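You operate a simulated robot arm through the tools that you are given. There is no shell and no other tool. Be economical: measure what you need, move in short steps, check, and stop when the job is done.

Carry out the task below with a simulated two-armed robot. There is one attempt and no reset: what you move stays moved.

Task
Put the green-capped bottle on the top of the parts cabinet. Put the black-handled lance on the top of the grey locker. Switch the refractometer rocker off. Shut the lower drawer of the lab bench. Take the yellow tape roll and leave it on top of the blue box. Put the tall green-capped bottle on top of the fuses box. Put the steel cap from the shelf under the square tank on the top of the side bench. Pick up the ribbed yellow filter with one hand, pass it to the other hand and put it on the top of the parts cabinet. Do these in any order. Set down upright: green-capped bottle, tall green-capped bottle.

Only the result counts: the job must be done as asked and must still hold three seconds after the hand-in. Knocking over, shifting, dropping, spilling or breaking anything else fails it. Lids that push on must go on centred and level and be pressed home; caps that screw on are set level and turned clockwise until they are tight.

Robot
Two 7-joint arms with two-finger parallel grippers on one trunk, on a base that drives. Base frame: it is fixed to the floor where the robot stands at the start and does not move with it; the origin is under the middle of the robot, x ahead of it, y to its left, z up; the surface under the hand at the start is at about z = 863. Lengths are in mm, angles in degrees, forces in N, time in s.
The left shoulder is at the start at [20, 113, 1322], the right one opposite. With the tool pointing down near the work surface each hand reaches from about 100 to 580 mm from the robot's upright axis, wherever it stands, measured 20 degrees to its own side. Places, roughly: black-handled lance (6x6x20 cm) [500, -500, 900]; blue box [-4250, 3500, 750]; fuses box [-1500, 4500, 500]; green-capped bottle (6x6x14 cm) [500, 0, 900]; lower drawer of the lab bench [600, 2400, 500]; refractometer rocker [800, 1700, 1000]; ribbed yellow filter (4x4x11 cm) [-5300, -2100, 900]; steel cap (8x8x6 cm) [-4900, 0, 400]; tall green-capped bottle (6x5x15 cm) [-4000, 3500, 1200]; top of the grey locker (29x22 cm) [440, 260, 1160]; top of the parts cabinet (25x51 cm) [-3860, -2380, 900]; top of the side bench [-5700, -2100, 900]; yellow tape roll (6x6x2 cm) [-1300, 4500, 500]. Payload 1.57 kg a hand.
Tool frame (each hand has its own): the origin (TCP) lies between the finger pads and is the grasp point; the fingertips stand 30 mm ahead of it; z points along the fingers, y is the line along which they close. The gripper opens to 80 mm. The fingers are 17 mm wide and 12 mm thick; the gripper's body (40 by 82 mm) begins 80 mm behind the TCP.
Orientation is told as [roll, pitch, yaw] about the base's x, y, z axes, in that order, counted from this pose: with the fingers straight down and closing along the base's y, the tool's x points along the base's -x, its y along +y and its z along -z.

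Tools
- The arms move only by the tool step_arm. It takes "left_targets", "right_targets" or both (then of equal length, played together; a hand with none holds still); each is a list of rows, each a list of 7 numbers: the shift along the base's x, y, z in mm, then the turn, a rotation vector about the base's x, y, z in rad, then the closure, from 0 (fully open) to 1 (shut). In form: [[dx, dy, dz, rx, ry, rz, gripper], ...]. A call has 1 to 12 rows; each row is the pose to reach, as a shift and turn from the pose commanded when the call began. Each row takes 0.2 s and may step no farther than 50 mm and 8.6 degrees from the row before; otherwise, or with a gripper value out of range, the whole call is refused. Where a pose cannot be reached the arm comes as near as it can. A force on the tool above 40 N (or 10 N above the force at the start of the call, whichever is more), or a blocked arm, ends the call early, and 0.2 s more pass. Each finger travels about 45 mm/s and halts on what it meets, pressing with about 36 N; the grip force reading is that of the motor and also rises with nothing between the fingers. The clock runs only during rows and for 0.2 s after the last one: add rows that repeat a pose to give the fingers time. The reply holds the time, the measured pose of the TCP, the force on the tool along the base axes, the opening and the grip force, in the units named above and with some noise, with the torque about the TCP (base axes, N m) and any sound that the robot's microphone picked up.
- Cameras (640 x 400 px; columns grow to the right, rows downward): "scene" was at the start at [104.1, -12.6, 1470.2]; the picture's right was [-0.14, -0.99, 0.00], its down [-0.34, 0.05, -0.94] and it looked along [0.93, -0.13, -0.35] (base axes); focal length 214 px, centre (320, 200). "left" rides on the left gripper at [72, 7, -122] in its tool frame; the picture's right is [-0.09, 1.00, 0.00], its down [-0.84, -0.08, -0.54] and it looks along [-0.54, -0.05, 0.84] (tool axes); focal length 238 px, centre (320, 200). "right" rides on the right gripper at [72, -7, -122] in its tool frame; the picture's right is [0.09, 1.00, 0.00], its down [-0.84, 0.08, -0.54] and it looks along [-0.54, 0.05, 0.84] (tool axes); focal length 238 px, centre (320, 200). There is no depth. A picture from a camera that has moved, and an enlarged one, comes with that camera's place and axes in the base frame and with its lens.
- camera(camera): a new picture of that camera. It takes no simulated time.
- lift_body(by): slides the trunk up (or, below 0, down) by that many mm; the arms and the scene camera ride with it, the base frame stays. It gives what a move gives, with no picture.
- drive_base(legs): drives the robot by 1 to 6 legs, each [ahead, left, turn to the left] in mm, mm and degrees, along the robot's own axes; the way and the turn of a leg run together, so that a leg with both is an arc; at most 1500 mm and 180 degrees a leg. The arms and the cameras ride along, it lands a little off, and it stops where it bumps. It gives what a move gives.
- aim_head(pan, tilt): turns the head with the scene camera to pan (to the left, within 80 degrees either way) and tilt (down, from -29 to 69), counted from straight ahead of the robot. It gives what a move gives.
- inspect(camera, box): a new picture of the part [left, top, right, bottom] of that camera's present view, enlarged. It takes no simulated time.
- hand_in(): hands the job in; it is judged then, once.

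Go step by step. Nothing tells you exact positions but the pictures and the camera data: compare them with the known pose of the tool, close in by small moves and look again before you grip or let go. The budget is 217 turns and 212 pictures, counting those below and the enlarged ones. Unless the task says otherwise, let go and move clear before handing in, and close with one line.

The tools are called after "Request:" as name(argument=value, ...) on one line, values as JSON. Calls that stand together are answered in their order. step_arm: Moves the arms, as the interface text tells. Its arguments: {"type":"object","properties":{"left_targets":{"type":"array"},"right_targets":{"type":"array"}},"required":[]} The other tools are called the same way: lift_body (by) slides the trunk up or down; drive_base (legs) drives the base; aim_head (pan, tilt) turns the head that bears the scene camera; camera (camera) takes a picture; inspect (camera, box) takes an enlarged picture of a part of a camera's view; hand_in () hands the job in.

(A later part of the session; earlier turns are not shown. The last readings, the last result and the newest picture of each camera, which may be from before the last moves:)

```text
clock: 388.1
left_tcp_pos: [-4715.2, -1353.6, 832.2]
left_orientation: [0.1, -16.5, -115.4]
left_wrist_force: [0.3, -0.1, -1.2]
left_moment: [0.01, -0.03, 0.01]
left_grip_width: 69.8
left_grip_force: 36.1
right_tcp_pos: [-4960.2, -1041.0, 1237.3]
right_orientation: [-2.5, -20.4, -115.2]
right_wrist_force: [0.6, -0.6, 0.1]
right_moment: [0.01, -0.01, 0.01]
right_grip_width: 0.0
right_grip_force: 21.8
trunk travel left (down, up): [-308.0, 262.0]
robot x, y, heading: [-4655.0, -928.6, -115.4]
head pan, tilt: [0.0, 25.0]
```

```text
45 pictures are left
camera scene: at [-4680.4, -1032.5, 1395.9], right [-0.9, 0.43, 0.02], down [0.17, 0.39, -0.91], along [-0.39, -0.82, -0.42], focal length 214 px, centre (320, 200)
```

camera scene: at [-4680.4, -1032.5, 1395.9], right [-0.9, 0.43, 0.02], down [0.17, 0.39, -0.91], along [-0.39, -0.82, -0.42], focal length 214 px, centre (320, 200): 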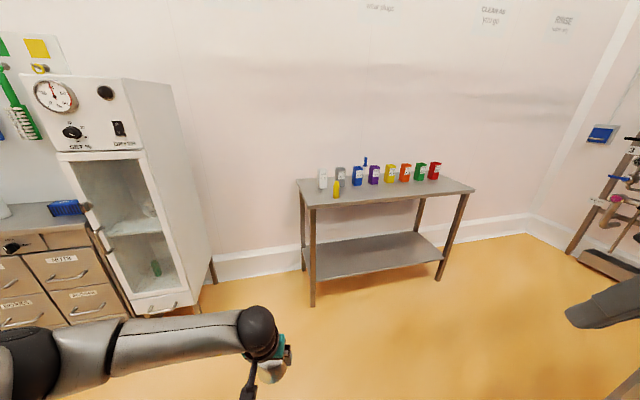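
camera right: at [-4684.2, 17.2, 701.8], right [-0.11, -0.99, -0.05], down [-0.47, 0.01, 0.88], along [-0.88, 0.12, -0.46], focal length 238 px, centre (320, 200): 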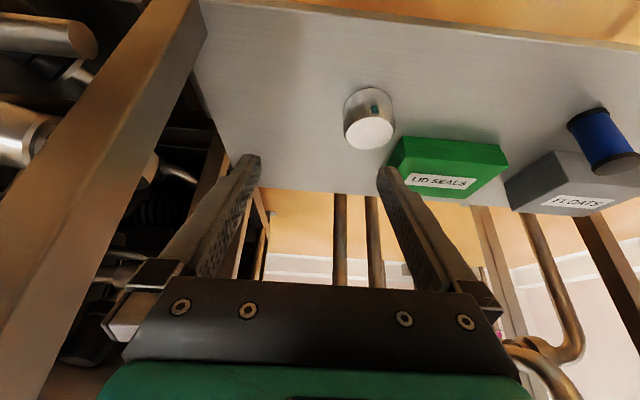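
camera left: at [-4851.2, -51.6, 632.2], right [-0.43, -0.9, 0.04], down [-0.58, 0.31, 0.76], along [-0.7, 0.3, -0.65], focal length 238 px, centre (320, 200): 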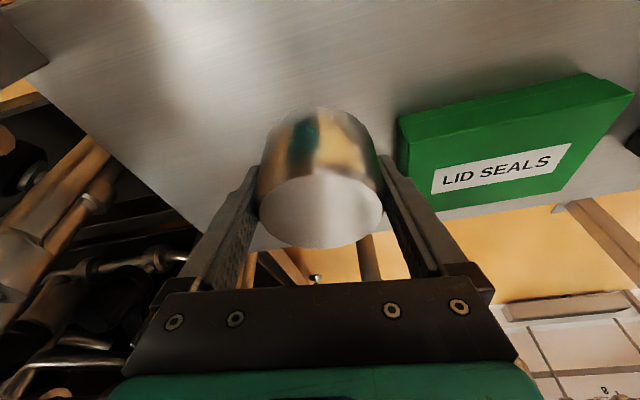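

My right arm brushed the post and stopped the drive; I steer left around it. The bench ahead holds a row of cups and the yellow filter at its left front.

Request:
drive_base(legs=[[500, 170, 0], [234, -600, 0], [0, 0, 15]])

Request:
aim_head(pan=5, tilt=35)

Request:
camera(camera="scene")

```text
clock: 389.6
left_tcp_pos: [-4734.9, -1474.6, 833.1]
left_orientation: [0.6, -16.2, -115.6]
left_wrist_force: [-0.3, -0.7, -2.2]
left_moment: [0.02, 0.02, 0.0]
left_grip_width: 70.1
left_grip_force: 36.4
right_tcp_pos: [-4981.4, -1161.2, 1235.4]
right_orientation: [-1.9, -20.5, -115.0]
right_wrist_force: [-0.7, -0.3, -0.6]
right_moment: [0.01, -0.02, 0.02]
right_grip_width: 0.2
right_grip_force: 22.0
trunk travel left (down, up): [-308.0, 262.0]
robot x, y, heading: [-4666.4, -1056.8, -115.3]
head pan, tilt: [0.0, 25.0]
stopped in leg 1: the robot was blocked; the commanded pose is now the measured one
```

```text
clock: 390.3
left_tcp_pos: [-4735.7, -1473.7, 833.0]
left_orientation: [0.6, -16.3, -115.6]
left_wrist_force: [0.3, -0.1, -1.2]
left_moment: [0.02, 0.02, 0.01]
left_grip_width: 70.0
left_grip_force: 36.2
right_tcp_pos: [-4981.8, -1162.1, 1236.7]
right_orientation: [-1.8, -20.6, -115.2]
right_wrist_force: [0.5, 0.2, -0.3]
right_moment: [-0.01, 0.03, -0.01]
right_grip_width: 0.1
right_grip_force: 21.1
trunk travel left (down, up): [-308.0, 262.0]
robot x, y, heading: [-4667.1, -1058.8, -115.2]
head pan, tilt: [5.0, 35.0]
```

```text
44 pictures are left
camera scene: at [-4695.9, -1150.3, 1380.3], right [-0.94, 0.35, 0.01], down [0.19, 0.54, -0.82], along [-0.29, -0.77, -0.57], focal length 214 px, centre (320, 200)
```

scene: 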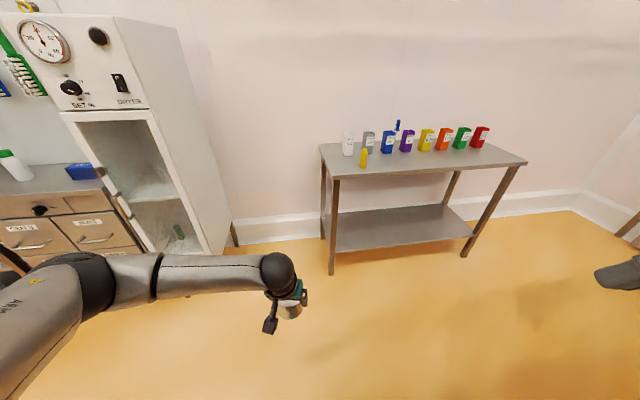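

Blocked again, probably the right elbow against something. I look right.

Request:
aim_head(pan=-70, tilt=20)

Request:
camera(camera="scene")

```text
clock: 391.8
left_tcp_pos: [-4734.6, -1473.7, 832.5]
left_orientation: [0.5, -16.3, -115.5]
left_wrist_force: [0.2, 0.4, -2.2]
left_moment: [-0.01, 0.01, 0.0]
left_grip_width: 70.0
left_grip_force: 36.2
right_tcp_pos: [-4983.0, -1160.3, 1236.7]
right_orientation: [-1.8, -20.7, -115.1]
right_wrist_force: [0.8, 0.4, 0.1]
right_moment: [-0.03, 0.01, -0.01]
right_grip_width: 0.2
right_grip_force: 21.3
trunk travel left (down, up): [-308.0, 262.0]
robot x, y, heading: [-4669.8, -1053.5, -115.4]
head pan, tilt: [-70.0, 20.0]
```

```text
43 pictures are left
camera scene: at [-4757.7, -1059.1, 1404.7], right [0.09, 1.0, 0.0], down [0.33, -0.03, -0.94], along [-0.94, 0.09, -0.34], focal length 214 px, centre (320, 200)
```

scene: 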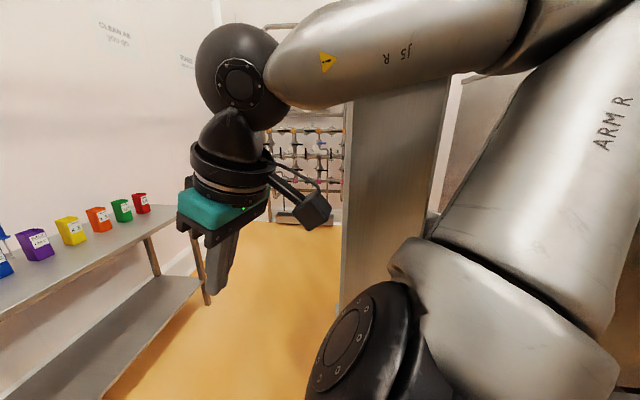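

The right forearm is rubbing on the column. I slide left away from it first, then continue.

Request:
drive_base(legs=[[0, 250, 0], [480, 0, 0], [100, -750, 0], [0, 0, 15]])

Request:
aim_head(pan=5, tilt=35)

Request:
camera(camera="scene")

```text
clock: 400.7
left_tcp_pos: [-5329.3, -1785.9, 834.2]
left_orientation: [0.9, -16.4, -100.8]
left_wrist_force: [-0.9, 0.0, -0.8]
left_moment: [0.03, -0.02, 0.02]
left_grip_width: 70.1
left_grip_force: 36.3
right_tcp_pos: [-5650.6, -1547.2, 1235.3]
right_orientation: [-1.4, -20.7, -100.4]
right_wrist_force: [-0.1, 0.4, 0.2]
right_moment: [-0.01, 0.0, 0.04]
right_grip_width: 0.0
right_grip_force: 21.1
trunk travel left (down, up): [-308.0, 262.0]
robot x, y, heading: [-5367.5, -1367.2, -100.2]
head pan, tilt: [-70.0, 20.0]
```

```text
clock: 402.1
left_tcp_pos: [-5328.6, -1785.7, 834.2]
left_orientation: [0.9, -16.2, -100.9]
left_wrist_force: [-0.4, 0.0, -1.4]
left_moment: [0.03, -0.01, 0.04]
left_grip_width: 69.9
left_grip_force: 36.0
right_tcp_pos: [-5650.9, -1546.0, 1233.6]
right_orientation: [-1.4, -20.5, -100.4]
right_wrist_force: [-0.7, -0.4, -0.9]
right_moment: [0.01, 0.01, 0.03]
right_grip_width: 0.0
right_grip_force: 21.4
trunk travel left (down, up): [-308.0, 262.0]
robot x, y, heading: [-5369.5, -1366.6, -100.7]
head pan, tilt: [5.0, 35.0]
```

```text
42 pictures are left
camera scene: at [-5378.3, -1463.1, 1380.3], right [-1.0, 0.1, 0.0], down [0.05, 0.57, -0.82], along [-0.08, -0.82, -0.57], focal length 214 px, centre (320, 200)
```

scene: 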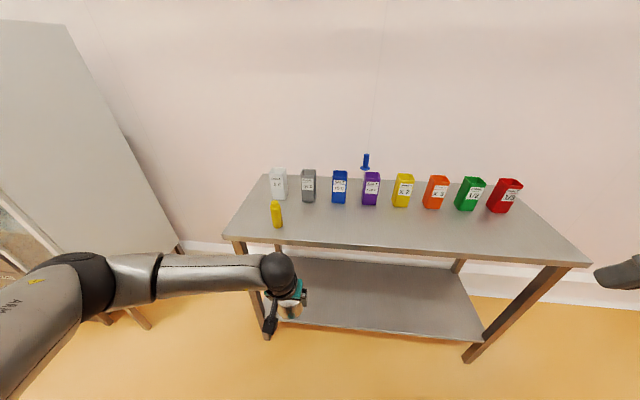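

Bench top z≈850; filter stands at about (-5282,-2068); cap goes to a free spot near (-5560,-2010). I raise the trunk and move over.

Request:
lift_body(by=120)

Request:
drive_base(legs=[[0, -186, 0], [237, 0, 0]])

Request:
camera(camera="scene")

Request:
camera(camera="left")

```text
clock: 403.6
left_tcp_pos: [-5329.3, -1786.3, 953.5]
left_orientation: [1.0, -16.3, -100.8]
left_wrist_force: [0.1, 0.1, -1.8]
left_moment: [-0.02, 0.0, 0.0]
left_grip_width: 70.0
left_grip_force: 36.4
right_tcp_pos: [-5650.8, -1545.4, 1354.6]
right_orientation: [-1.4, -20.6, -100.4]
right_wrist_force: [1.0, -0.3, 0.1]
right_moment: [-0.02, 0.03, -0.01]
right_grip_width: 0.3
right_grip_force: 21.0
trunk travel left (down, up): [-428.0, 142.0]
robot x, y, heading: [-5371.9, -1362.3, -100.3]
head pan, tilt: [5.0, 35.0]
```

```text
clock: 406.6
left_tcp_pos: [-5555.7, -1984.8, 952.6]
left_orientation: [1.1, -16.2, -100.8]
left_wrist_force: [0.0, -0.4, -1.1]
left_moment: [0.01, 0.0, 0.02]
left_grip_width: 70.2
left_grip_force: 35.5
right_tcp_pos: [-5877.6, -1746.4, 1354.7]
right_orientation: [-1.3, -20.6, -100.4]
right_wrist_force: [-0.2, 0.4, -0.4]
right_moment: [0.0, 0.0, 0.03]
right_grip_width: 0.0
right_grip_force: 21.3
trunk travel left (down, up): [-428.0, 142.0]
robot x, y, heading: [-5597.7, -1563.6, -100.2]
head pan, tilt: [5.0, 35.0]
```

```text
41 pictures are left
camera scene: at [-5604.7, -1663.9, 1500.2], right [-1.0, 0.09, 0.0], down [0.05, 0.57, -0.82], along [-0.08, -0.82, -0.57], focal length 214 px, centre (320, 200)
```

scene: 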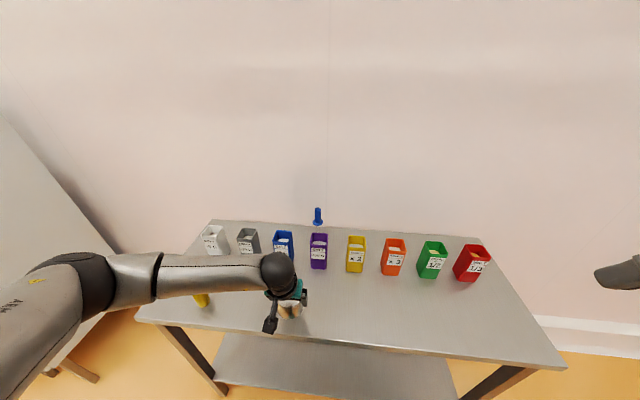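

```text
40 pictures are left
camera left: at [-5530.4, -1885.2, 1050.7], right [0.96, -0.27, 0.04], down [-0.21, -0.62, 0.75], along [-0.18, -0.73, -0.66], focal length 238 px, centre (320, 200)
```

left: 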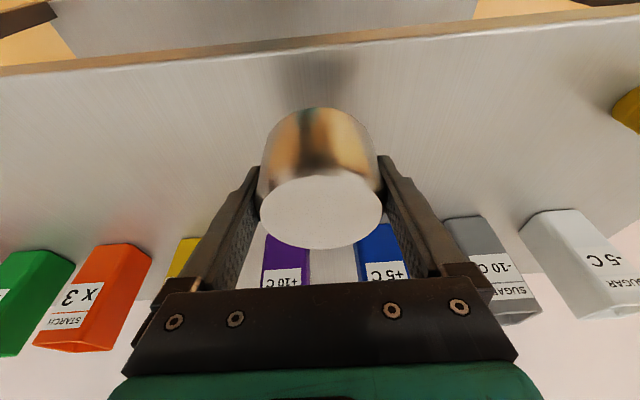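

Cap is over the bench with free space around it. I lower carefully.

Request:
step_arm(left_targets=[[0, 0, -20, 0, 0, 0, 1], [0, 0, -35, 0, 0, 0, 1], [0, 0, -45, 0, 0, 0, 1], [0, 0, -52, 0, 0, 0, 1], [0, 0, -58, 0, 0, 0, 1]])

```text
clock: 407.8
left_tcp_pos: [-5556.5, -1986.3, 896.1]
left_orientation: [0.9, -16.5, -100.8]
left_wrist_force: [2.0, 1.3, 7.6]
left_moment: [0.09, 0.24, -0.07]
left_grip_width: 70.2
left_grip_force: 36.5
right_tcp_pos: [-5877.3, -1745.7, 1354.6]
right_orientation: [-1.4, -20.7, -100.3]
right_wrist_force: [-0.1, 0.7, 0.6]
right_moment: [0.03, 0.03, 0.03]
right_grip_width: 0.0
right_grip_force: 21.5
trunk travel left (down, up): [-428.0, 142.0]
robot x, y, heading: [-5594.6, -1567.6, -100.3]
head pan, tilt: [5.0, 35.0]
```

Contact. Release and raise.

Request:
step_arm(left_targets=[[0, 0, 1, 0, 0, 0, 0.7], [0, 0, 1, 0, 0, 0, 0.3], [0, 0, 1, 0, 0, 0, 0], [0, 0, 1, 0, 0, 0, 0], [0, 0, 25, 0, 0, 0, 0], [0, 0, 60, 0, 0, 0, 0], [0, 0, 100, 0, 0, 0, 0]])

Request:
camera(camera="left")

```text
clock: 409.4
left_tcp_pos: [-5556.4, -1983.3, 995.7]
left_orientation: [1.0, -16.2, -100.7]
left_wrist_force: [0.0, -0.6, -0.6]
left_moment: [0.01, -0.03, -0.04]
left_grip_width: 80.3
left_grip_force: 0.0
right_tcp_pos: [-5876.7, -1744.5, 1355.3]
right_orientation: [-1.3, -20.7, -100.4]
right_wrist_force: [0.5, 0.0, -0.6]
right_moment: [0.0, -0.01, 0.01]
right_grip_width: 0.0
right_grip_force: 21.2
trunk travel left (down, up): [-428.0, 142.0]
robot x, y, heading: [-5593.4, -1562.7, -100.3]
head pan, tilt: [5.0, 35.0]
```

```text
39 pictures are left
camera left: at [-5530.9, -1883.1, 1093.0], right [0.96, -0.27, 0.04], down [-0.21, -0.62, 0.75], along [-0.18, -0.73, -0.66], focal length 238 px, centre (320, 200)
```

left: 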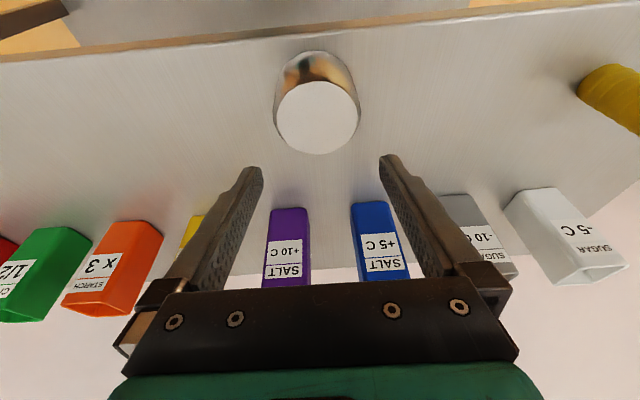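

Cap is on the bench. For the filter I'll use a side grasp with the left hand (tilted ~50° forward, low on the filter) so the right hand can take its top from above. I raise, tilt, and shift left.

Request:
step_arm(left_targets=[[5, 28, 25, -0.116, 0.021, 0, 0], [11, 59, 50, -0.232, 0.042, 0, 0], [16, 88, 60, -0.348, 0.063, 0, 0], [16, 88, 60, -0.464, 0.084, 0, 0], [16, 88, 60, -0.58, 0.105, 0, 0], [16, 88, 60, -0.58, 0.105, 0, 0]])

Request:
drive_base(legs=[[-10, 279, 0]])

Request:
camera(camera="left")

Request:
camera(camera="scene")

```text
clock: 410.8
left_tcp_pos: [-5538.4, -1898.1, 1054.6]
left_orientation: [1.2, -36.6, -100.9]
left_wrist_force: [-0.7, -1.0, 1.3]
left_moment: [-0.01, 0.02, 0.02]
left_grip_width: 80.0
left_grip_force: 0.1
left hand out of reach, approached as far as the arm can: row 4, 5, 6
right_tcp_pos: [-5876.6, -1746.6, 1353.9]
right_orientation: [-1.4, -20.7, -100.4]
right_wrist_force: [0.2, 0.4, -0.1]
right_moment: [0.0, 0.0, 0.03]
right_grip_width: 0.0
right_grip_force: 21.3
trunk travel left (down, up): [-428.0, 142.0]
robot x, y, heading: [-5594.6, -1564.5, -100.4]
head pan, tilt: [5.0, 35.0]
```

```text
clock: 412.7
left_tcp_pos: [-5262.1, -1937.4, 1054.4]
left_orientation: [1.2, -36.5, -100.8]
left_wrist_force: [0.4, -0.3, -1.0]
left_moment: [-0.03, -0.01, -0.03]
left_grip_width: 79.9
left_grip_force: 0.0
right_tcp_pos: [-5599.8, -1786.4, 1356.5]
right_orientation: [-1.4, -20.7, -100.2]
right_wrist_force: [0.2, 0.3, 0.6]
right_moment: [0.0, 0.0, -0.04]
right_grip_width: 0.0
right_grip_force: 21.2
trunk travel left (down, up): [-428.0, 142.0]
robot x, y, heading: [-5320.4, -1604.2, -100.4]
head pan, tilt: [5.0, 35.0]
```

```text
38 pictures are left
camera left: at [-5231.7, -1810.5, 1110.4], right [0.97, -0.25, 0.07], down [-0.15, -0.33, 0.93], along [-0.21, -0.91, -0.35], focal length 238 px, centre (320, 200)
```

left: 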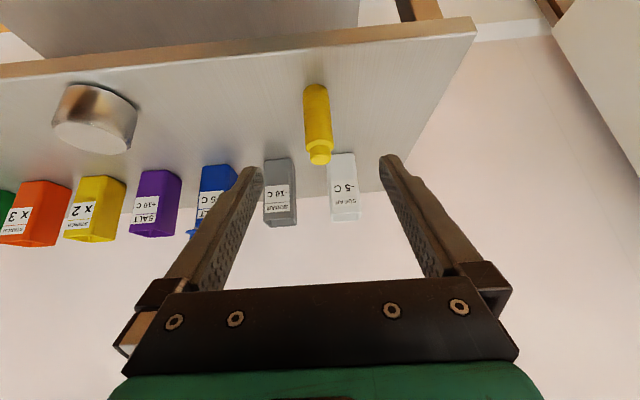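

```text
37 pictures are left
camera scene: at [-5326.9, -1703.5, 1500.3], right [-1.0, 0.09, 0.0], down [0.05, 0.57, -0.82], along [-0.08, -0.82, -0.57], focal length 214 px, centre (320, 200)
```

scene: 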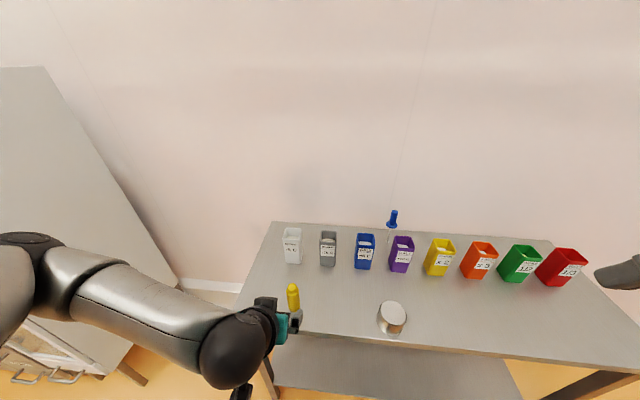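

Filter at (-5284,-2052). I lower in front of the bench edge and then slide forward with open fingers around its lower part.

Request:
step_arm(left_targets=[[-4, -2, -41, -0.037, 0.007, 0, 0], [-8, -4, -82, -0.074, 0.014, 0, 0], [-11, -6, -123, -0.111, 0.02, 0, 0], [-13, -8, -161, -0.148, 0.027, 0, 0], [-15, -30, -161, -0.148, 0.027, 0, 0], [-17, -60, -161, -0.148, 0.027, 0, 0], [-17, -60, -161, -0.148, 0.027, 0, 0]])

Request:
camera(camera="left")

Request:
inspect(camera="scene", box=[220, 220, 400, 380])

```text
clock: 414.3
left_tcp_pos: [-5333.3, -2008.1, 917.4]
left_orientation: [3.1, -43.8, -100.9]
left_wrist_force: [1.1, -0.1, 0.1]
left_moment: [-0.01, -0.02, 0.0]
left_grip_width: 80.4
left_grip_force: 0.1
left hand out of reach, approached as far as the arm can: row 1, 2, 3, 4, 5, 6, 7
right_tcp_pos: [-5600.2, -1786.6, 1355.1]
right_orientation: [-1.3, -20.7, -100.4]
right_wrist_force: [-0.1, 0.7, 0.1]
right_moment: [-0.02, -0.02, -0.03]
right_grip_width: 0.0
right_grip_force: 20.8
trunk travel left (down, up): [-428.0, 142.0]
robot x, y, heading: [-5318.8, -1604.4, -100.3]
head pan, tilt: [5.0, 35.0]
```

```text
36 pictures are left
camera left: at [-5306.1, -1873.8, 956.9], right [0.97, -0.22, 0.1], down [-0.15, -0.21, 0.97], along [-0.19, -0.95, -0.23], focal length 238 px, centre (320, 200)
```

left: 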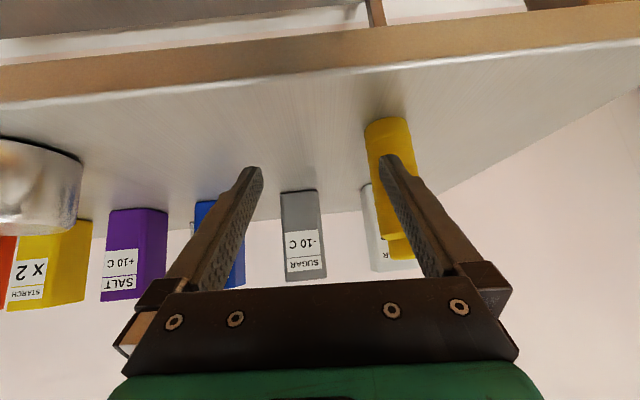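

```text
2.50 times, centred on (310, 300) of scene
camera zoom: at [-5328.2, -1703.0, 1500.4], right [-1.0, 0.09, 0.0], down [0.05, 0.57, -0.82], along [-0.08, -0.82, -0.57], focal length 536 px, centre (345, -50)
```

zoom: 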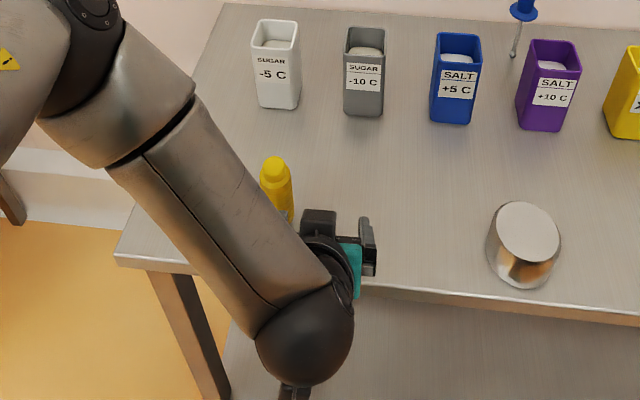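

The arm folded against its limit and drifted sideways. I back off, lower the trunk 220, raise the hand to compensate, and re-centre it.

Request:
drive_base(legs=[[-160, 0, 0]])

Request:
lift_body(by=-220)

Request:
step_arm(left_targets=[[0, 0, 45, 0, 0, 0, 0], [10, 0, 88, 0, 0, 0, 0], [25, -5, 130, 0, 0, 0, 0], [40, -8, 172, 0, 0, 0, 0], [50, -10, 195, 0, 0, 0, 0], [50, -10, 195, 0, 0, 0, 0]])

Request:
camera(camera="left")

```text
clock: 415.7
left_tcp_pos: [-5303.4, -1850.3, 918.7]
left_orientation: [3.0, -44.0, -100.8]
left_wrist_force: [0.0, 0.5, -0.4]
left_moment: [0.04, 0.03, 0.0]
left_grip_width: 80.0
left_grip_force: 0.0
right_tcp_pos: [-5570.3, -1628.4, 1355.7]
right_orientation: [-1.3, -20.7, -100.3]
right_wrist_force: [-0.8, 0.4, -0.2]
right_moment: [-0.02, 0.03, 0.01]
right_grip_width: 0.0
right_grip_force: 20.7
trunk travel left (down, up): [-428.0, 142.0]
robot x, y, heading: [-5290.0, -1446.8, -100.4]
head pan, tilt: [5.0, 35.0]
```

```text
clock: 418.1
left_tcp_pos: [-5303.7, -1849.9, 698.1]
left_orientation: [3.0, -44.0, -100.8]
left_wrist_force: [-1.0, 0.3, 0.2]
left_moment: [0.0, 0.0, -0.02]
left_grip_width: 80.2
left_grip_force: 0.1
right_tcp_pos: [-5571.5, -1628.9, 1136.2]
right_orientation: [-1.3, -20.7, -100.4]
right_wrist_force: [0.1, -0.4, -0.4]
right_moment: [-0.05, 0.0, 0.01]
right_grip_width: 0.0
right_grip_force: 21.1
trunk travel left (down, up): [-208.0, 362.0]
robot x, y, heading: [-5292.0, -1447.0, -100.1]
head pan, tilt: [5.0, 35.0]
```

```text
clock: 419.5
left_tcp_pos: [-5255.1, -1858.5, 895.2]
left_orientation: [3.1, -43.9, -100.9]
left_wrist_force: [1.7, -0.5, -0.6]
left_moment: [0.01, 0.03, -0.02]
left_grip_width: 80.0
left_grip_force: 0.0
right_tcp_pos: [-5572.4, -1629.0, 1135.3]
right_orientation: [-1.3, -20.5, -100.2]
right_wrist_force: [-0.8, 0.4, 0.0]
right_moment: [0.02, -0.04, -0.02]
right_grip_width: 0.0
right_grip_force: 20.4
trunk travel left (down, up): [-208.0, 362.0]
robot x, y, heading: [-5289.9, -1447.4, -100.0]
head pan, tilt: [5.0, 35.0]
```

```text
34 pictures are left
camera left: at [-5227.3, -1725.1, 933.3], right [0.97, -0.22, 0.1], down [-0.15, -0.21, 0.97], along [-0.19, -0.95, -0.23], focal length 238 px, centre (320, 200)
```

left: 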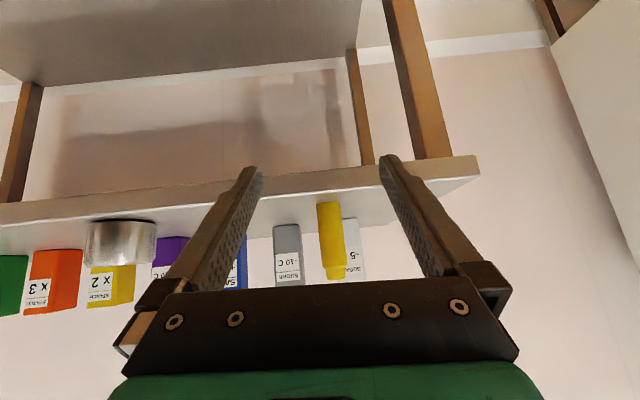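

Aligned. I drive straight ahead to bring the open fingers around the filter.

Request:
drive_base(legs=[[165, 4, 0]])

Request:
camera(camera="left")

```text
clock: 420.9
left_tcp_pos: [-5279.3, -2021.8, 894.0]
left_orientation: [3.0, -44.0, -100.9]
left_wrist_force: [-0.1, -0.2, 0.2]
left_moment: [0.04, 0.02, 0.01]
left_grip_width: 79.8
left_grip_force: 0.0
right_tcp_pos: [-5597.5, -1790.8, 1134.1]
right_orientation: [-1.3, -20.6, -100.3]
right_wrist_force: [-0.4, -0.1, 0.0]
right_moment: [0.05, 0.05, 0.05]
right_grip_width: 0.0
right_grip_force: 21.6
trunk travel left (down, up): [-208.0, 362.0]
robot x, y, heading: [-5315.9, -1608.0, -100.5]
head pan, tilt: [5.0, 35.0]
```

```text
33 pictures are left
camera left: at [-5253.1, -1887.4, 932.7], right [0.97, -0.22, 0.1], down [-0.15, -0.21, 0.97], along [-0.19, -0.95, -0.23], focal length 238 px, centre (320, 200)
```

left: 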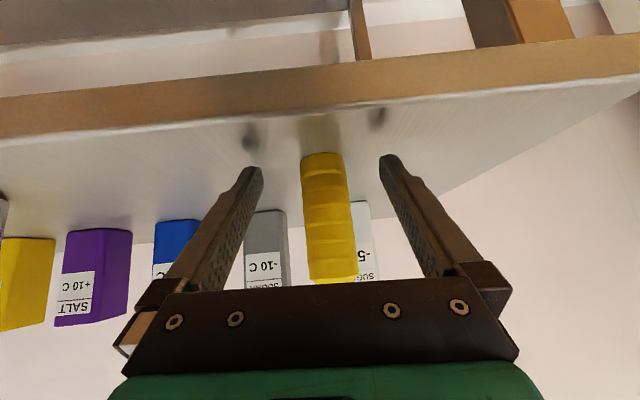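

Filter centre is about 39 mm further ahead than the pads need; I extend, grip, and lift.

Request:
step_arm(left_targets=[[-3, -20, -1, 0, 0, 0, 0], [-5, -39, -2, 0, 0, 0, 0], [-5, -39, -2, 0, 0, 0, 0.4], [-5, -39, -2, 0, 0, 0, 0.8], [-5, -39, -2, 0, 0, 0, 1], [-5, -39, -2, 0, 0, 0, 1], [-5, -39, -2, 0, 0, 0, 1]])

Request:
camera(camera="left")

```text
clock: 422.5
left_tcp_pos: [-5283.3, -2060.6, 892.5]
left_orientation: [3.0, -43.9, -100.8]
left_wrist_force: [-0.4, 0.1, 1.0]
left_moment: [-0.01, 0.01, 0.01]
left_grip_width: 32.5
left_grip_force: 31.8
right_tcp_pos: [-5597.4, -1790.3, 1135.2]
right_orientation: [-1.3, -20.7, -100.3]
right_wrist_force: [-1.0, -0.4, 0.5]
right_moment: [0.03, 0.02, -0.03]
right_grip_width: 0.0
right_grip_force: 21.5
trunk travel left (down, up): [-208.0, 362.0]
robot x, y, heading: [-5314.5, -1614.7, -100.3]
head pan, tilt: [5.0, 35.0]
```

```text
32 pictures are left
camera left: at [-5257.9, -1926.1, 931.0], right [0.97, -0.22, 0.1], down [-0.15, -0.21, 0.97], along [-0.19, -0.95, -0.23], focal length 238 px, centre (320, 200)
```

left: 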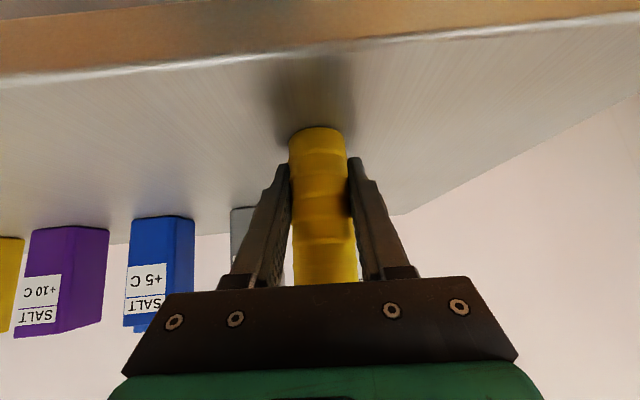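

Filter gripped (32.5 mm). I lift, back away from the bench, centre the left hand and bring the right hand up and forward, untilted.

Request:
step_arm(left_targets=[[0, 0, 20, 0, 0, 0, 1], [0, 0, 60, 0, 0, 0, 1], [0, 0, 100, 0, 0, 0, 1], [0, 0, 115, 0, 0, 0, 1]])

Request:
drive_base(legs=[[-350, 0, 0]])

Request:
step_arm(left_targets=[[-12, 2, 0, 0, 0, 0, 1], [-24, 4, 0, 0, 0, 0, 1], [-36, 6, 0, 0, 0, 0, 1], [-48, 8, 0, 0, 0, 0, 1], [-60, 9, 0, 0, 0, 0, 1], [-70, 10, 0, 0, 0, 0, 1], [-70, 10, 0, 0, 0, 0, 1]], right_targets=[[10, -25, 30, 0.045, -0.008, 0, 0.7], [25, -55, 60, 0.09, -0.016, 0, 0.3], [40, -90, 85, 0.135, -0.024, 0, 0], [55, -125, 105, 0.18, -0.032, 0, 0], [70, -160, 115, 0.225, -0.04, 0, 0], [93, -189, 115, 0.266, -0.048, 0, 0], [93, -189, 115, 0.266, -0.048, 0, 0]])

Request:
camera(camera="right")

Request:
camera(camera="scene")

```text
clock: 423.5
left_tcp_pos: [-5285.7, -2058.5, 1006.4]
left_orientation: [3.1, -43.9, -101.0]
left_wrist_force: [0.6, -0.2, -1.4]
left_moment: [0.02, 0.0, -0.03]
left_grip_width: 32.1
left_grip_force: 36.3
right_tcp_pos: [-5597.4, -1791.3, 1135.4]
right_orientation: [-1.4, -20.7, -100.3]
right_wrist_force: [0.1, 0.0, -0.7]
right_moment: [0.0, -0.01, 0.01]
right_grip_width: 0.0
right_grip_force: 21.4
trunk travel left (down, up): [-208.0, 362.0]
robot x, y, heading: [-5319.0, -1610.8, -100.3]
head pan, tilt: [5.0, 35.0]
```

```text
clock: 425.8
left_tcp_pos: [-5223.4, -1714.6, 1005.9]
left_orientation: [3.0, -44.0, -101.0]
left_wrist_force: [0.0, -0.4, -0.4]
left_moment: [0.04, -0.03, -0.01]
left_grip_width: 32.5
left_grip_force: 35.6
right_tcp_pos: [-5534.9, -1443.2, 1135.5]
right_orientation: [-1.3, -20.8, -100.6]
right_wrist_force: [-0.5, 0.3, 0.2]
right_moment: [-0.03, 0.01, 0.01]
right_grip_width: 0.0
right_grip_force: 20.9
trunk travel left (down, up): [-208.0, 362.0]
robot x, y, heading: [-5255.8, -1266.4, -100.5]
head pan, tilt: [5.0, 35.0]
```

```text
clock: 427.4
left_tcp_pos: [-5293.7, -1704.9, 1006.7]
left_orientation: [3.0, -43.7, -101.1]
left_wrist_force: [0.4, -0.9, 0.1]
left_moment: [0.0, -0.07, -0.02]
left_grip_width: 32.3
left_grip_force: 36.0
right_tcp_pos: [-5455.4, -1618.1, 1242.5]
right_orientation: [-1.4, -5.2, -100.7]
right_wrist_force: [-0.2, -0.6, -0.4]
right_moment: [-0.03, 0.0, 0.01]
right_grip_width: 80.1
right_grip_force: 0.0
right hand out of reach, approached as far as the arm can: row 6, 7
trunk travel left (down, up): [-208.0, 362.0]
robot x, y, heading: [-5252.3, -1260.0, -100.5]
head pan, tilt: [5.0, 35.0]
```

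```text
31 pictures are left
camera right: at [-5444.0, -1536.1, 1356.9], right [0.99, -0.1, -0.03], down [-0.06, -0.79, 0.61], along [-0.08, -0.61, -0.79], focal length 238 px, centre (320, 200)
```

right: 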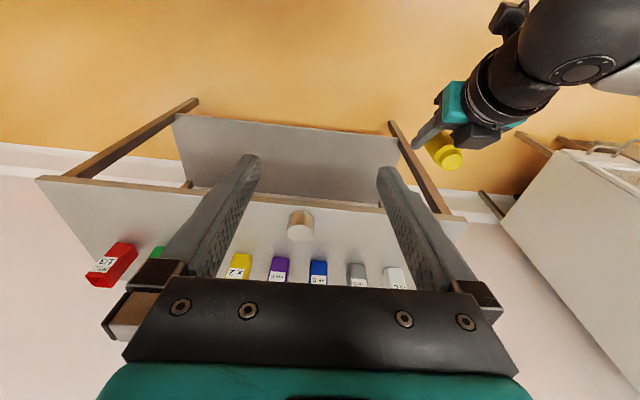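

```text
30 pictures are left
camera scene: at [-5261.1, -1362.5, 1280.3], right [-1.0, 0.1, 0.0], down [0.06, 0.57, -0.82], along [-0.08, -0.81, -0.57], focal length 214 px, centre (320, 200)
```

scene: 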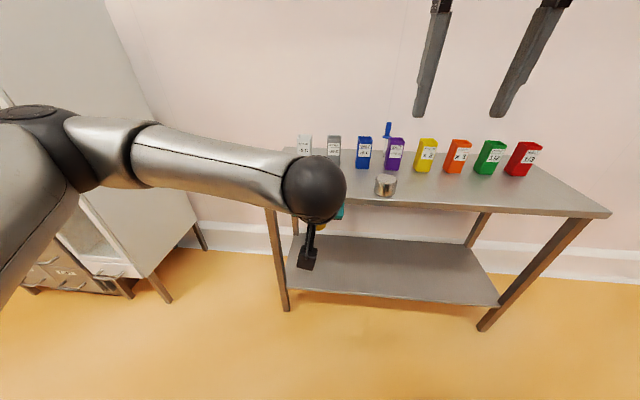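

Left holds the filter at centre-front; its top nub is near (-5297,-1707,1080). I bring the left hand to the centreline and the right hand above it.

Request:
step_arm(left_targets=[[-18, 11, 0, 0, 0, 0, 1], [-37, 22, 0, 0, 0, 0, 1], [-37, 22, 0, 0, 0, 0, 1], [-37, 22, 0, 0, 0, 0, 1], [-37, 22, 0, 0, 0, 0, 1], [-37, 22, 0, 0, 0, 0, 1]], right_targets=[[0, 0, 0, 0, 0, 0, 0], [40, -22, 0, 0, 0, 0, 0], [80, -45, -10, 0, 0, 0, 0], [121, -68, -25, 0, 0, 0, 0], [121, -68, -65, 0, 0, 0, 0], [121, -68, -100, 0, 0, 0, 0]])

Request:
camera(camera="right")

Request:
camera(camera="left")

```text
clock: 428.8
left_tcp_pos: [-5329.6, -1683.6, 1006.5]
left_orientation: [2.9, -43.8, -101.0]
left_wrist_force: [1.0, -0.1, -0.8]
left_moment: [0.01, -0.01, -0.04]
left_grip_width: 32.2
left_grip_force: 36.0
right_tcp_pos: [-5406.3, -1634.7, 1116.8]
right_orientation: [-1.3, -5.1, -100.9]
right_wrist_force: [0.5, 0.0, -0.2]
right_moment: [0.01, 0.0, 0.0]
right_grip_width: 80.1
right_grip_force: 0.1
right hand out of reach, approached as far as the arm can: row 2, 3, 4, 5, 6
trunk travel left (down, up): [-208.0, 362.0]
robot x, y, heading: [-5252.5, -1264.5, -100.5]
head pan, tilt: [5.0, 35.0]
```

```text
29 pictures are left
camera right: at [-5395.1, -1551.6, 1231.6], right [0.99, -0.1, -0.03], down [-0.06, -0.79, 0.61], along [-0.08, -0.61, -0.79], focal length 238 px, centre (320, 200)
```

right: 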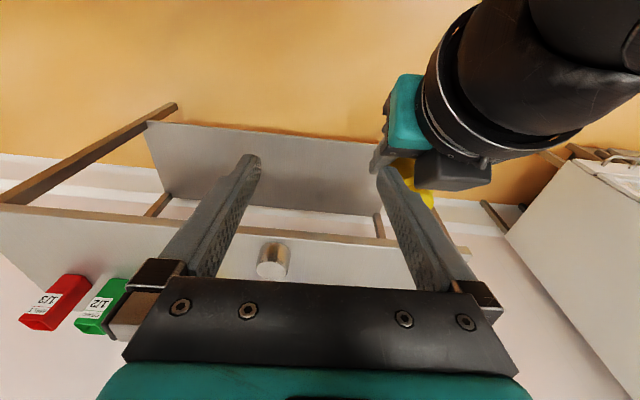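

```text
28 pictures are left
camera left: at [-5301.6, -1549.8, 1045.0], right [0.97, -0.22, 0.1], down [-0.15, -0.21, 0.97], along [-0.19, -0.95, -0.23], focal length 238 px, centre (320, 200)
```

left: 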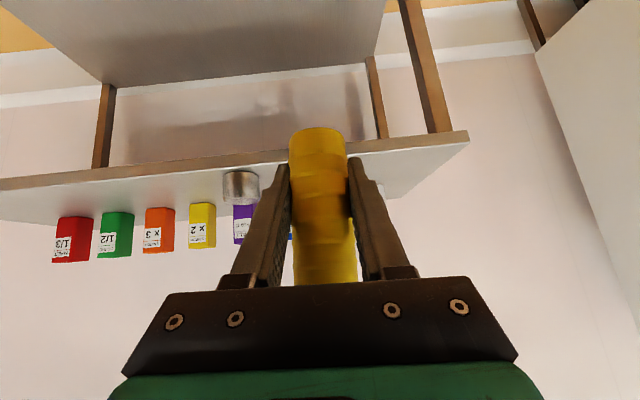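

The right arm can't come further inward, so I bring the filter to it: raise the right hand to about 110 right, and move the left hand across beneath it.

Request:
step_arm(left_targets=[[0, 0, 0, 0, 0, 0, 1], [0, 0, 0, 0, 0, 0, 1], [-30, 5, 0, 0, 0, 0, 1], [-60, 10, 0, 0, 0, 0, 1], [-90, 15, 0, 0, 0, 0, 1], [-108, 18, 0, 0, 0, 0, 1], [-108, 18, 0, 0, 0, 0, 1]], right_targets=[[0, 0, 40, 0, 0, 0, 0], [-10, -10, 65, 0, 0, 0, 0], [-20, -25, 65, 0, 0, 0, 0], [-34, -42, 65, 0, 0, 0, 0], [-34, -42, 65, 0, 0, 0, 0], [-34, -42, 65, 0, 0, 0, 0], [-34, -42, 65, 0, 0, 0, 0]])

Request:
camera(camera="right")

```text
clock: 430.4
left_tcp_pos: [-5438.4, -1663.0, 1007.6]
left_orientation: [3.0, -43.9, -101.2]
left_wrist_force: [-0.3, -0.5, -0.5]
left_moment: [-0.01, 0.03, -0.03]
left_grip_width: 32.7
left_grip_force: 35.7
right_tcp_pos: [-5443.2, -1646.8, 1176.2]
right_orientation: [-1.4, -5.3, -100.5]
right_wrist_force: [-0.9, -0.6, -0.8]
right_moment: [0.04, -0.01, 0.02]
right_grip_width: 80.2
right_grip_force: 0.1
right hand out of reach, approached as far as the arm can: row 1, 2, 3, 4, 5, 6, 7
trunk travel left (down, up): [-208.0, 362.0]
robot x, y, heading: [-5256.0, -1268.7, -100.7]
head pan, tilt: [5.0, 35.0]
```

```text
27 pictures are left
camera right: at [-5431.6, -1564.3, 1290.9], right [0.99, -0.09, -0.03], down [-0.05, -0.79, 0.61], along [-0.08, -0.61, -0.79], focal length 238 px, centre (320, 200)
```

right: 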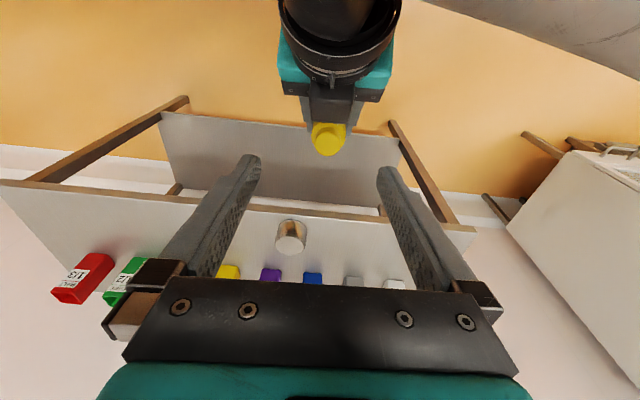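

Filter's top is at about (-5438,-1665), nearly under the right hand. I adjust and descend around its top.

Request:
step_arm(right_targets=[[3, -9, -30, 0, 0, 0, 0], [7, -18, -60, 0, 0, 0, 0], [7, -18, -60, 0, 0, 0, 0]])

Request:
camera(camera="right")

```text
clock: 431.2
left_tcp_pos: [-5438.0, -1662.9, 1007.3]
left_orientation: [3.0, -43.9, -101.1]
left_wrist_force: [0.3, 0.7, -0.6]
left_moment: [-0.03, 0.01, 0.0]
left_grip_width: 32.1
left_grip_force: 36.3
right_tcp_pos: [-5435.4, -1666.2, 1115.9]
right_orientation: [-1.4, -5.2, -100.6]
right_wrist_force: [0.5, 0.8, 0.4]
right_moment: [-0.02, 0.02, 0.0]
right_grip_width: 80.0
right_grip_force: 0.0
trunk travel left (down, up): [-208.0, 362.0]
robot x, y, heading: [-5257.2, -1269.5, -100.7]
head pan, tilt: [5.0, 35.0]
```

```text
26 pictures are left
camera right: at [-5424.5, -1582.5, 1230.9], right [0.99, -0.09, -0.03], down [-0.05, -0.79, 0.61], along [-0.08, -0.61, -0.79], focal length 238 px, centre (320, 200)
```

right: 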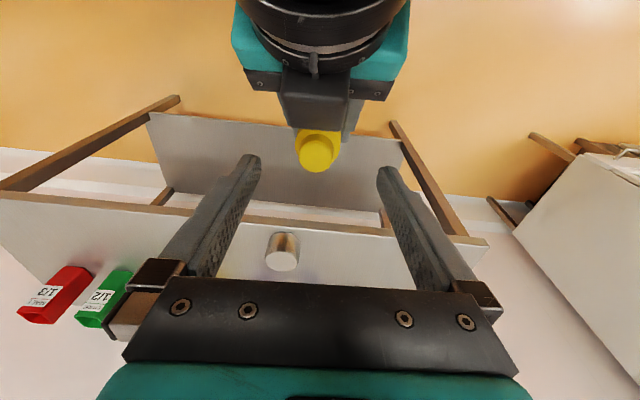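

Shift back 8 mm and descend to grip height, then close the right hand on the filter.

Request:
step_arm(right_targets=[[-1, 8, 0, 0, 0, 0, 0], [-1, 8, -30, 0, 0, 0, 0], [-1, 8, -58, 0, 0, 0, 0], [-1, 8, -58, 0, 0, 0, 0]])

Request:
camera(camera="right")

```text
clock: 432.2
left_tcp_pos: [-5438.0, -1664.3, 1006.5]
left_orientation: [3.0, -43.9, -101.1]
left_wrist_force: [-0.7, 0.4, -0.3]
left_moment: [0.02, 0.0, 0.04]
left_grip_width: 32.4
left_grip_force: 36.8
right_tcp_pos: [-5437.5, -1657.3, 1057.9]
right_orientation: [-1.3, -5.3, -100.6]
right_wrist_force: [0.2, 0.4, 0.1]
right_moment: [0.0, -0.01, 0.01]
right_grip_width: 80.1
right_grip_force: 0.0
trunk travel left (down, up): [-208.0, 362.0]
robot x, y, heading: [-5252.8, -1264.4, -100.5]
head pan, tilt: [5.0, 35.0]
```

```text
25 pictures are left
camera right: at [-5425.5, -1574.3, 1173.3], right [0.99, -0.09, -0.03], down [-0.05, -0.79, 0.61], along [-0.08, -0.61, -0.79], focal length 238 px, centre (320, 200)
```

right: 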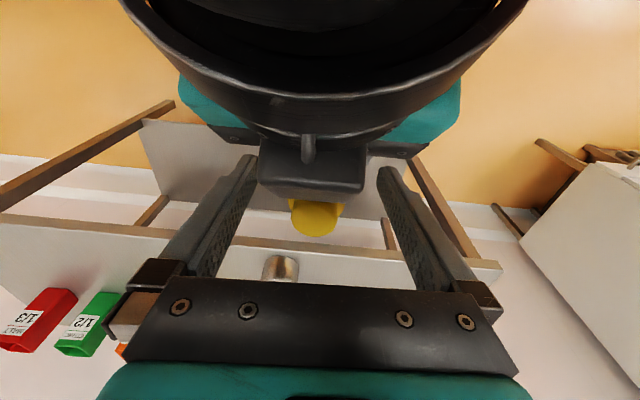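

Well centred. Close the right hand.

Request:
step_arm(right_targets=[[0, 0, 0, 0, 0, 0, 0.3], [0, 0, 0, 0, 0, 0, 0.6], [0, 0, 0, 0, 0, 0, 0.9], [0, 0, 0, 0, 0, 0, 1], [0, 0, 0, 0, 0, 0, 1], [0, 0, 0, 0, 0, 0, 1]])

```text
clock: 433.6
left_tcp_pos: [-5437.9, -1664.5, 1005.7]
left_orientation: [3.0, -43.7, -101.2]
left_wrist_force: [1.3, 0.0, -0.3]
left_moment: [0.03, 0.02, -0.02]
left_grip_width: 31.9
left_grip_force: 36.1
right_tcp_pos: [-5436.1, -1657.4, 1058.3]
right_orientation: [-1.5, -5.2, -100.4]
right_wrist_force: [-1.4, -0.5, -1.2]
right_moment: [-0.05, 0.0, 0.01]
right_grip_width: 61.8
right_grip_force: 35.8
trunk travel left (down, up): [-208.0, 362.0]
robot x, y, heading: [-5255.7, -1267.6, -100.7]
head pan, tilt: [5.0, 35.0]
```

The right fingers closed on the left fingers' sides (62 mm). I open, go up 15 and forward 8, and close again.

Request:
step_arm(right_targets=[[0, 0, 0, 0, 0, 0, 0.6], [0, 0, 0, 0, 0, 0, 0.2], [0, 0, 8, 0, 0, 0, 0.1], [-1, -8, 16, 0, 0, 0, 0.1], [-1, -8, 16, 0, 0, 0, 0.5], [-1, -8, 16, 0, 0, 0, 0.8], [-1, -8, 16, 0, 0, 0, 1], [-1, -8, 16, 0, 0, 0, 1], [-1, -8, 16, 0, 0, 0, 1], [-1, -8, 16, 0, 0, 0, 1]])

Request:
camera(camera="right")

```text
clock: 435.8
left_tcp_pos: [-5437.8, -1664.4, 1006.3]
left_orientation: [3.0, -44.0, -101.1]
left_wrist_force: [8.7, 1.2, -1.0]
left_moment: [0.03, 0.7, -0.14]
left_grip_width: 32.3
left_grip_force: 35.9
right_tcp_pos: [-5439.5, -1664.7, 1075.1]
right_orientation: [-1.5, -5.2, -100.5]
right_wrist_force: [-8.6, -0.6, 1.4]
right_moment: [-0.02, -0.12, 0.14]
right_grip_width: 32.9
right_grip_force: 35.7
trunk travel left (down, up): [-208.0, 362.0]
robot x, y, heading: [-5254.2, -1263.3, -100.7]
head pan, tilt: [5.0, 35.0]
```

```text
24 pictures are left
camera right: at [-5426.7, -1582.5, 1189.4], right [0.99, -0.1, -0.03], down [-0.05, -0.79, 0.61], along [-0.08, -0.61, -0.79], focal length 238 px, centre (320, 200)
```

right: 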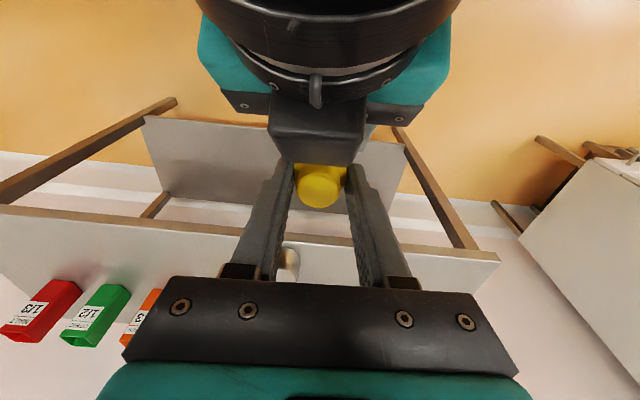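

Right hand now holds the filter (32.9 mm). I open the left hand and separate: left down and back, right up.

Request:
step_arm(left_targets=[[0, 0, 0, 0, 0, 0, 0.6], [0, 0, 0, 0, 0, 0, 0.2], [0, 0, 0, 0, 0, 0, 0], [0, 0, 0, 0, 0, 0, 0], [0, 0, -25, 0, 0, 0, 0], [0, 0, -60, 0, 0, 0, 0], [10, 0, -100, 0, 0, 0, 0], [30, 0, -130, 0, 0, 0, 0]], right_targets=[[0, 0, 0, 0, 0, 0, 1], [0, 0, 0, 0, 0, 0, 1], [0, 0, 0, 0, 0, 0, 1], [0, 0, 0, 0, 0, 0, 1], [0, 0, 10, 0, 0, 0, 1], [0, 0, 30, 0, 0, 0, 1], [0, 5, 50, 0, 0, 0, 1], [0, 10, 60, 0, 0, 0, 1]])

Request:
camera(camera="right")

Request:
camera(camera="scene")

```text
clock: 437.6
left_tcp_pos: [-5407.4, -1664.0, 876.9]
left_orientation: [3.0, -43.9, -101.1]
left_wrist_force: [-0.8, -0.3, -0.6]
left_moment: [0.03, -0.03, 0.01]
left_grip_width: 79.9
left_grip_force: 0.1
right_tcp_pos: [-5438.0, -1652.8, 1135.1]
right_orientation: [-1.4, -5.1, -100.5]
right_wrist_force: [0.7, -0.8, -0.4]
right_moment: [0.01, 0.0, -0.01]
right_grip_width: 32.3
right_grip_force: 36.4
trunk travel left (down, up): [-208.0, 362.0]
robot x, y, heading: [-5254.3, -1265.2, -100.5]
head pan, tilt: [5.0, 35.0]
```

```text
23 pictures are left
camera right: at [-5426.5, -1571.5, 1249.6], right [0.99, -0.09, -0.03], down [-0.05, -0.79, 0.61], along [-0.08, -0.61, -0.79], focal length 238 px, centre (320, 200)
```

right: 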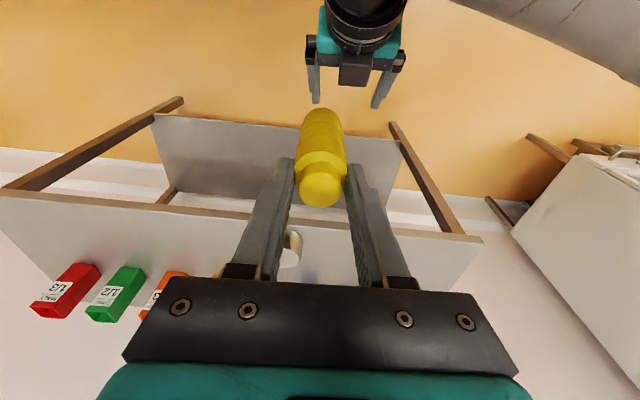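

```text
22 pictures are left
camera scene: at [-5260.6, -1362.0, 1280.3], right [-1.0, 0.1, 0.0], down [0.06, 0.57, -0.82], along [-0.08, -0.82, -0.57], focal length 214 px, centre (320, 200)
```

scene: 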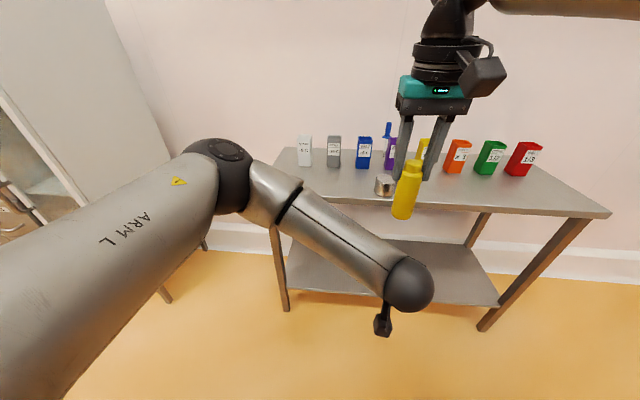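

Hand-over done; filter is in the right hand (bottom ≈104 below TCP). I drive to the parts cabinet.

Request:
drive_base(legs=[[90, 0, 0], [-25, 813, 0], [-25, 812, 0], [0, 0, -5]])

Request:
aim_head(pan=-10, tilt=35)

Request:
camera(camera="scene")

```text
clock: 447.1
left_tcp_pos: [-3848.7, -1982.1, 877.5]
left_orientation: [3.0, -43.8, -105.9]
left_wrist_force: [0.0, 0.0, 0.1]
left_moment: [-0.01, 0.02, 0.0]
left_grip_width: 80.2
left_grip_force: 0.2
right_tcp_pos: [-3878.8, -1968.3, 1133.4]
right_orientation: [-1.3, -5.2, -105.3]
right_wrist_force: [-0.2, -0.3, -0.9]
right_moment: [0.02, 0.0, 0.0]
right_grip_width: 32.0
right_grip_force: 36.3
trunk travel left (down, up): [-208.0, 362.0]
robot x, y, heading: [-3658.6, -1593.3, -105.4]
head pan, tilt: [5.0, 35.0]
```

```text
clock: 447.8
left_tcp_pos: [-3849.4, -1981.5, 877.6]
left_orientation: [3.1, -43.9, -105.9]
left_wrist_force: [0.3, 0.0, 0.0]
left_moment: [0.01, 0.0, 0.01]
left_grip_width: 80.0
left_grip_force: 0.1
right_tcp_pos: [-3878.9, -1968.5, 1134.2]
right_orientation: [-1.4, -5.2, -105.4]
right_wrist_force: [-0.2, 0.2, -0.3]
right_moment: [0.02, 0.02, -0.01]
right_grip_width: 32.0
right_grip_force: 36.0
trunk travel left (down, up): [-208.0, 362.0]
robot x, y, heading: [-3658.5, -1595.2, -105.5]
head pan, tilt: [-10.0, 35.0]
```

```text
21 pictures are left
camera scene: at [-3698.9, -1684.9, 1280.3], right [-0.9, 0.43, 0.0], down [0.25, 0.52, -0.82], along [-0.35, -0.74, -0.57], focal length 214 px, centre (320, 200)
```

scene: 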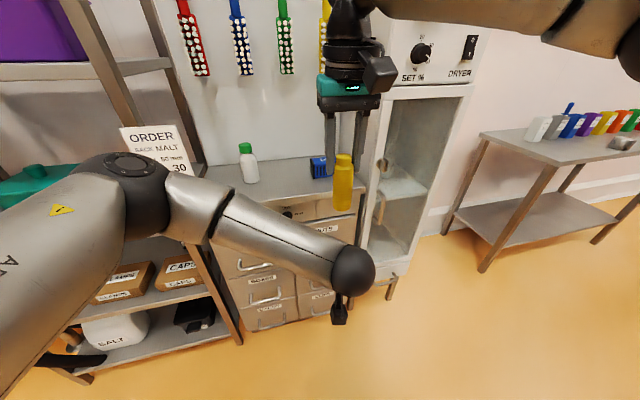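

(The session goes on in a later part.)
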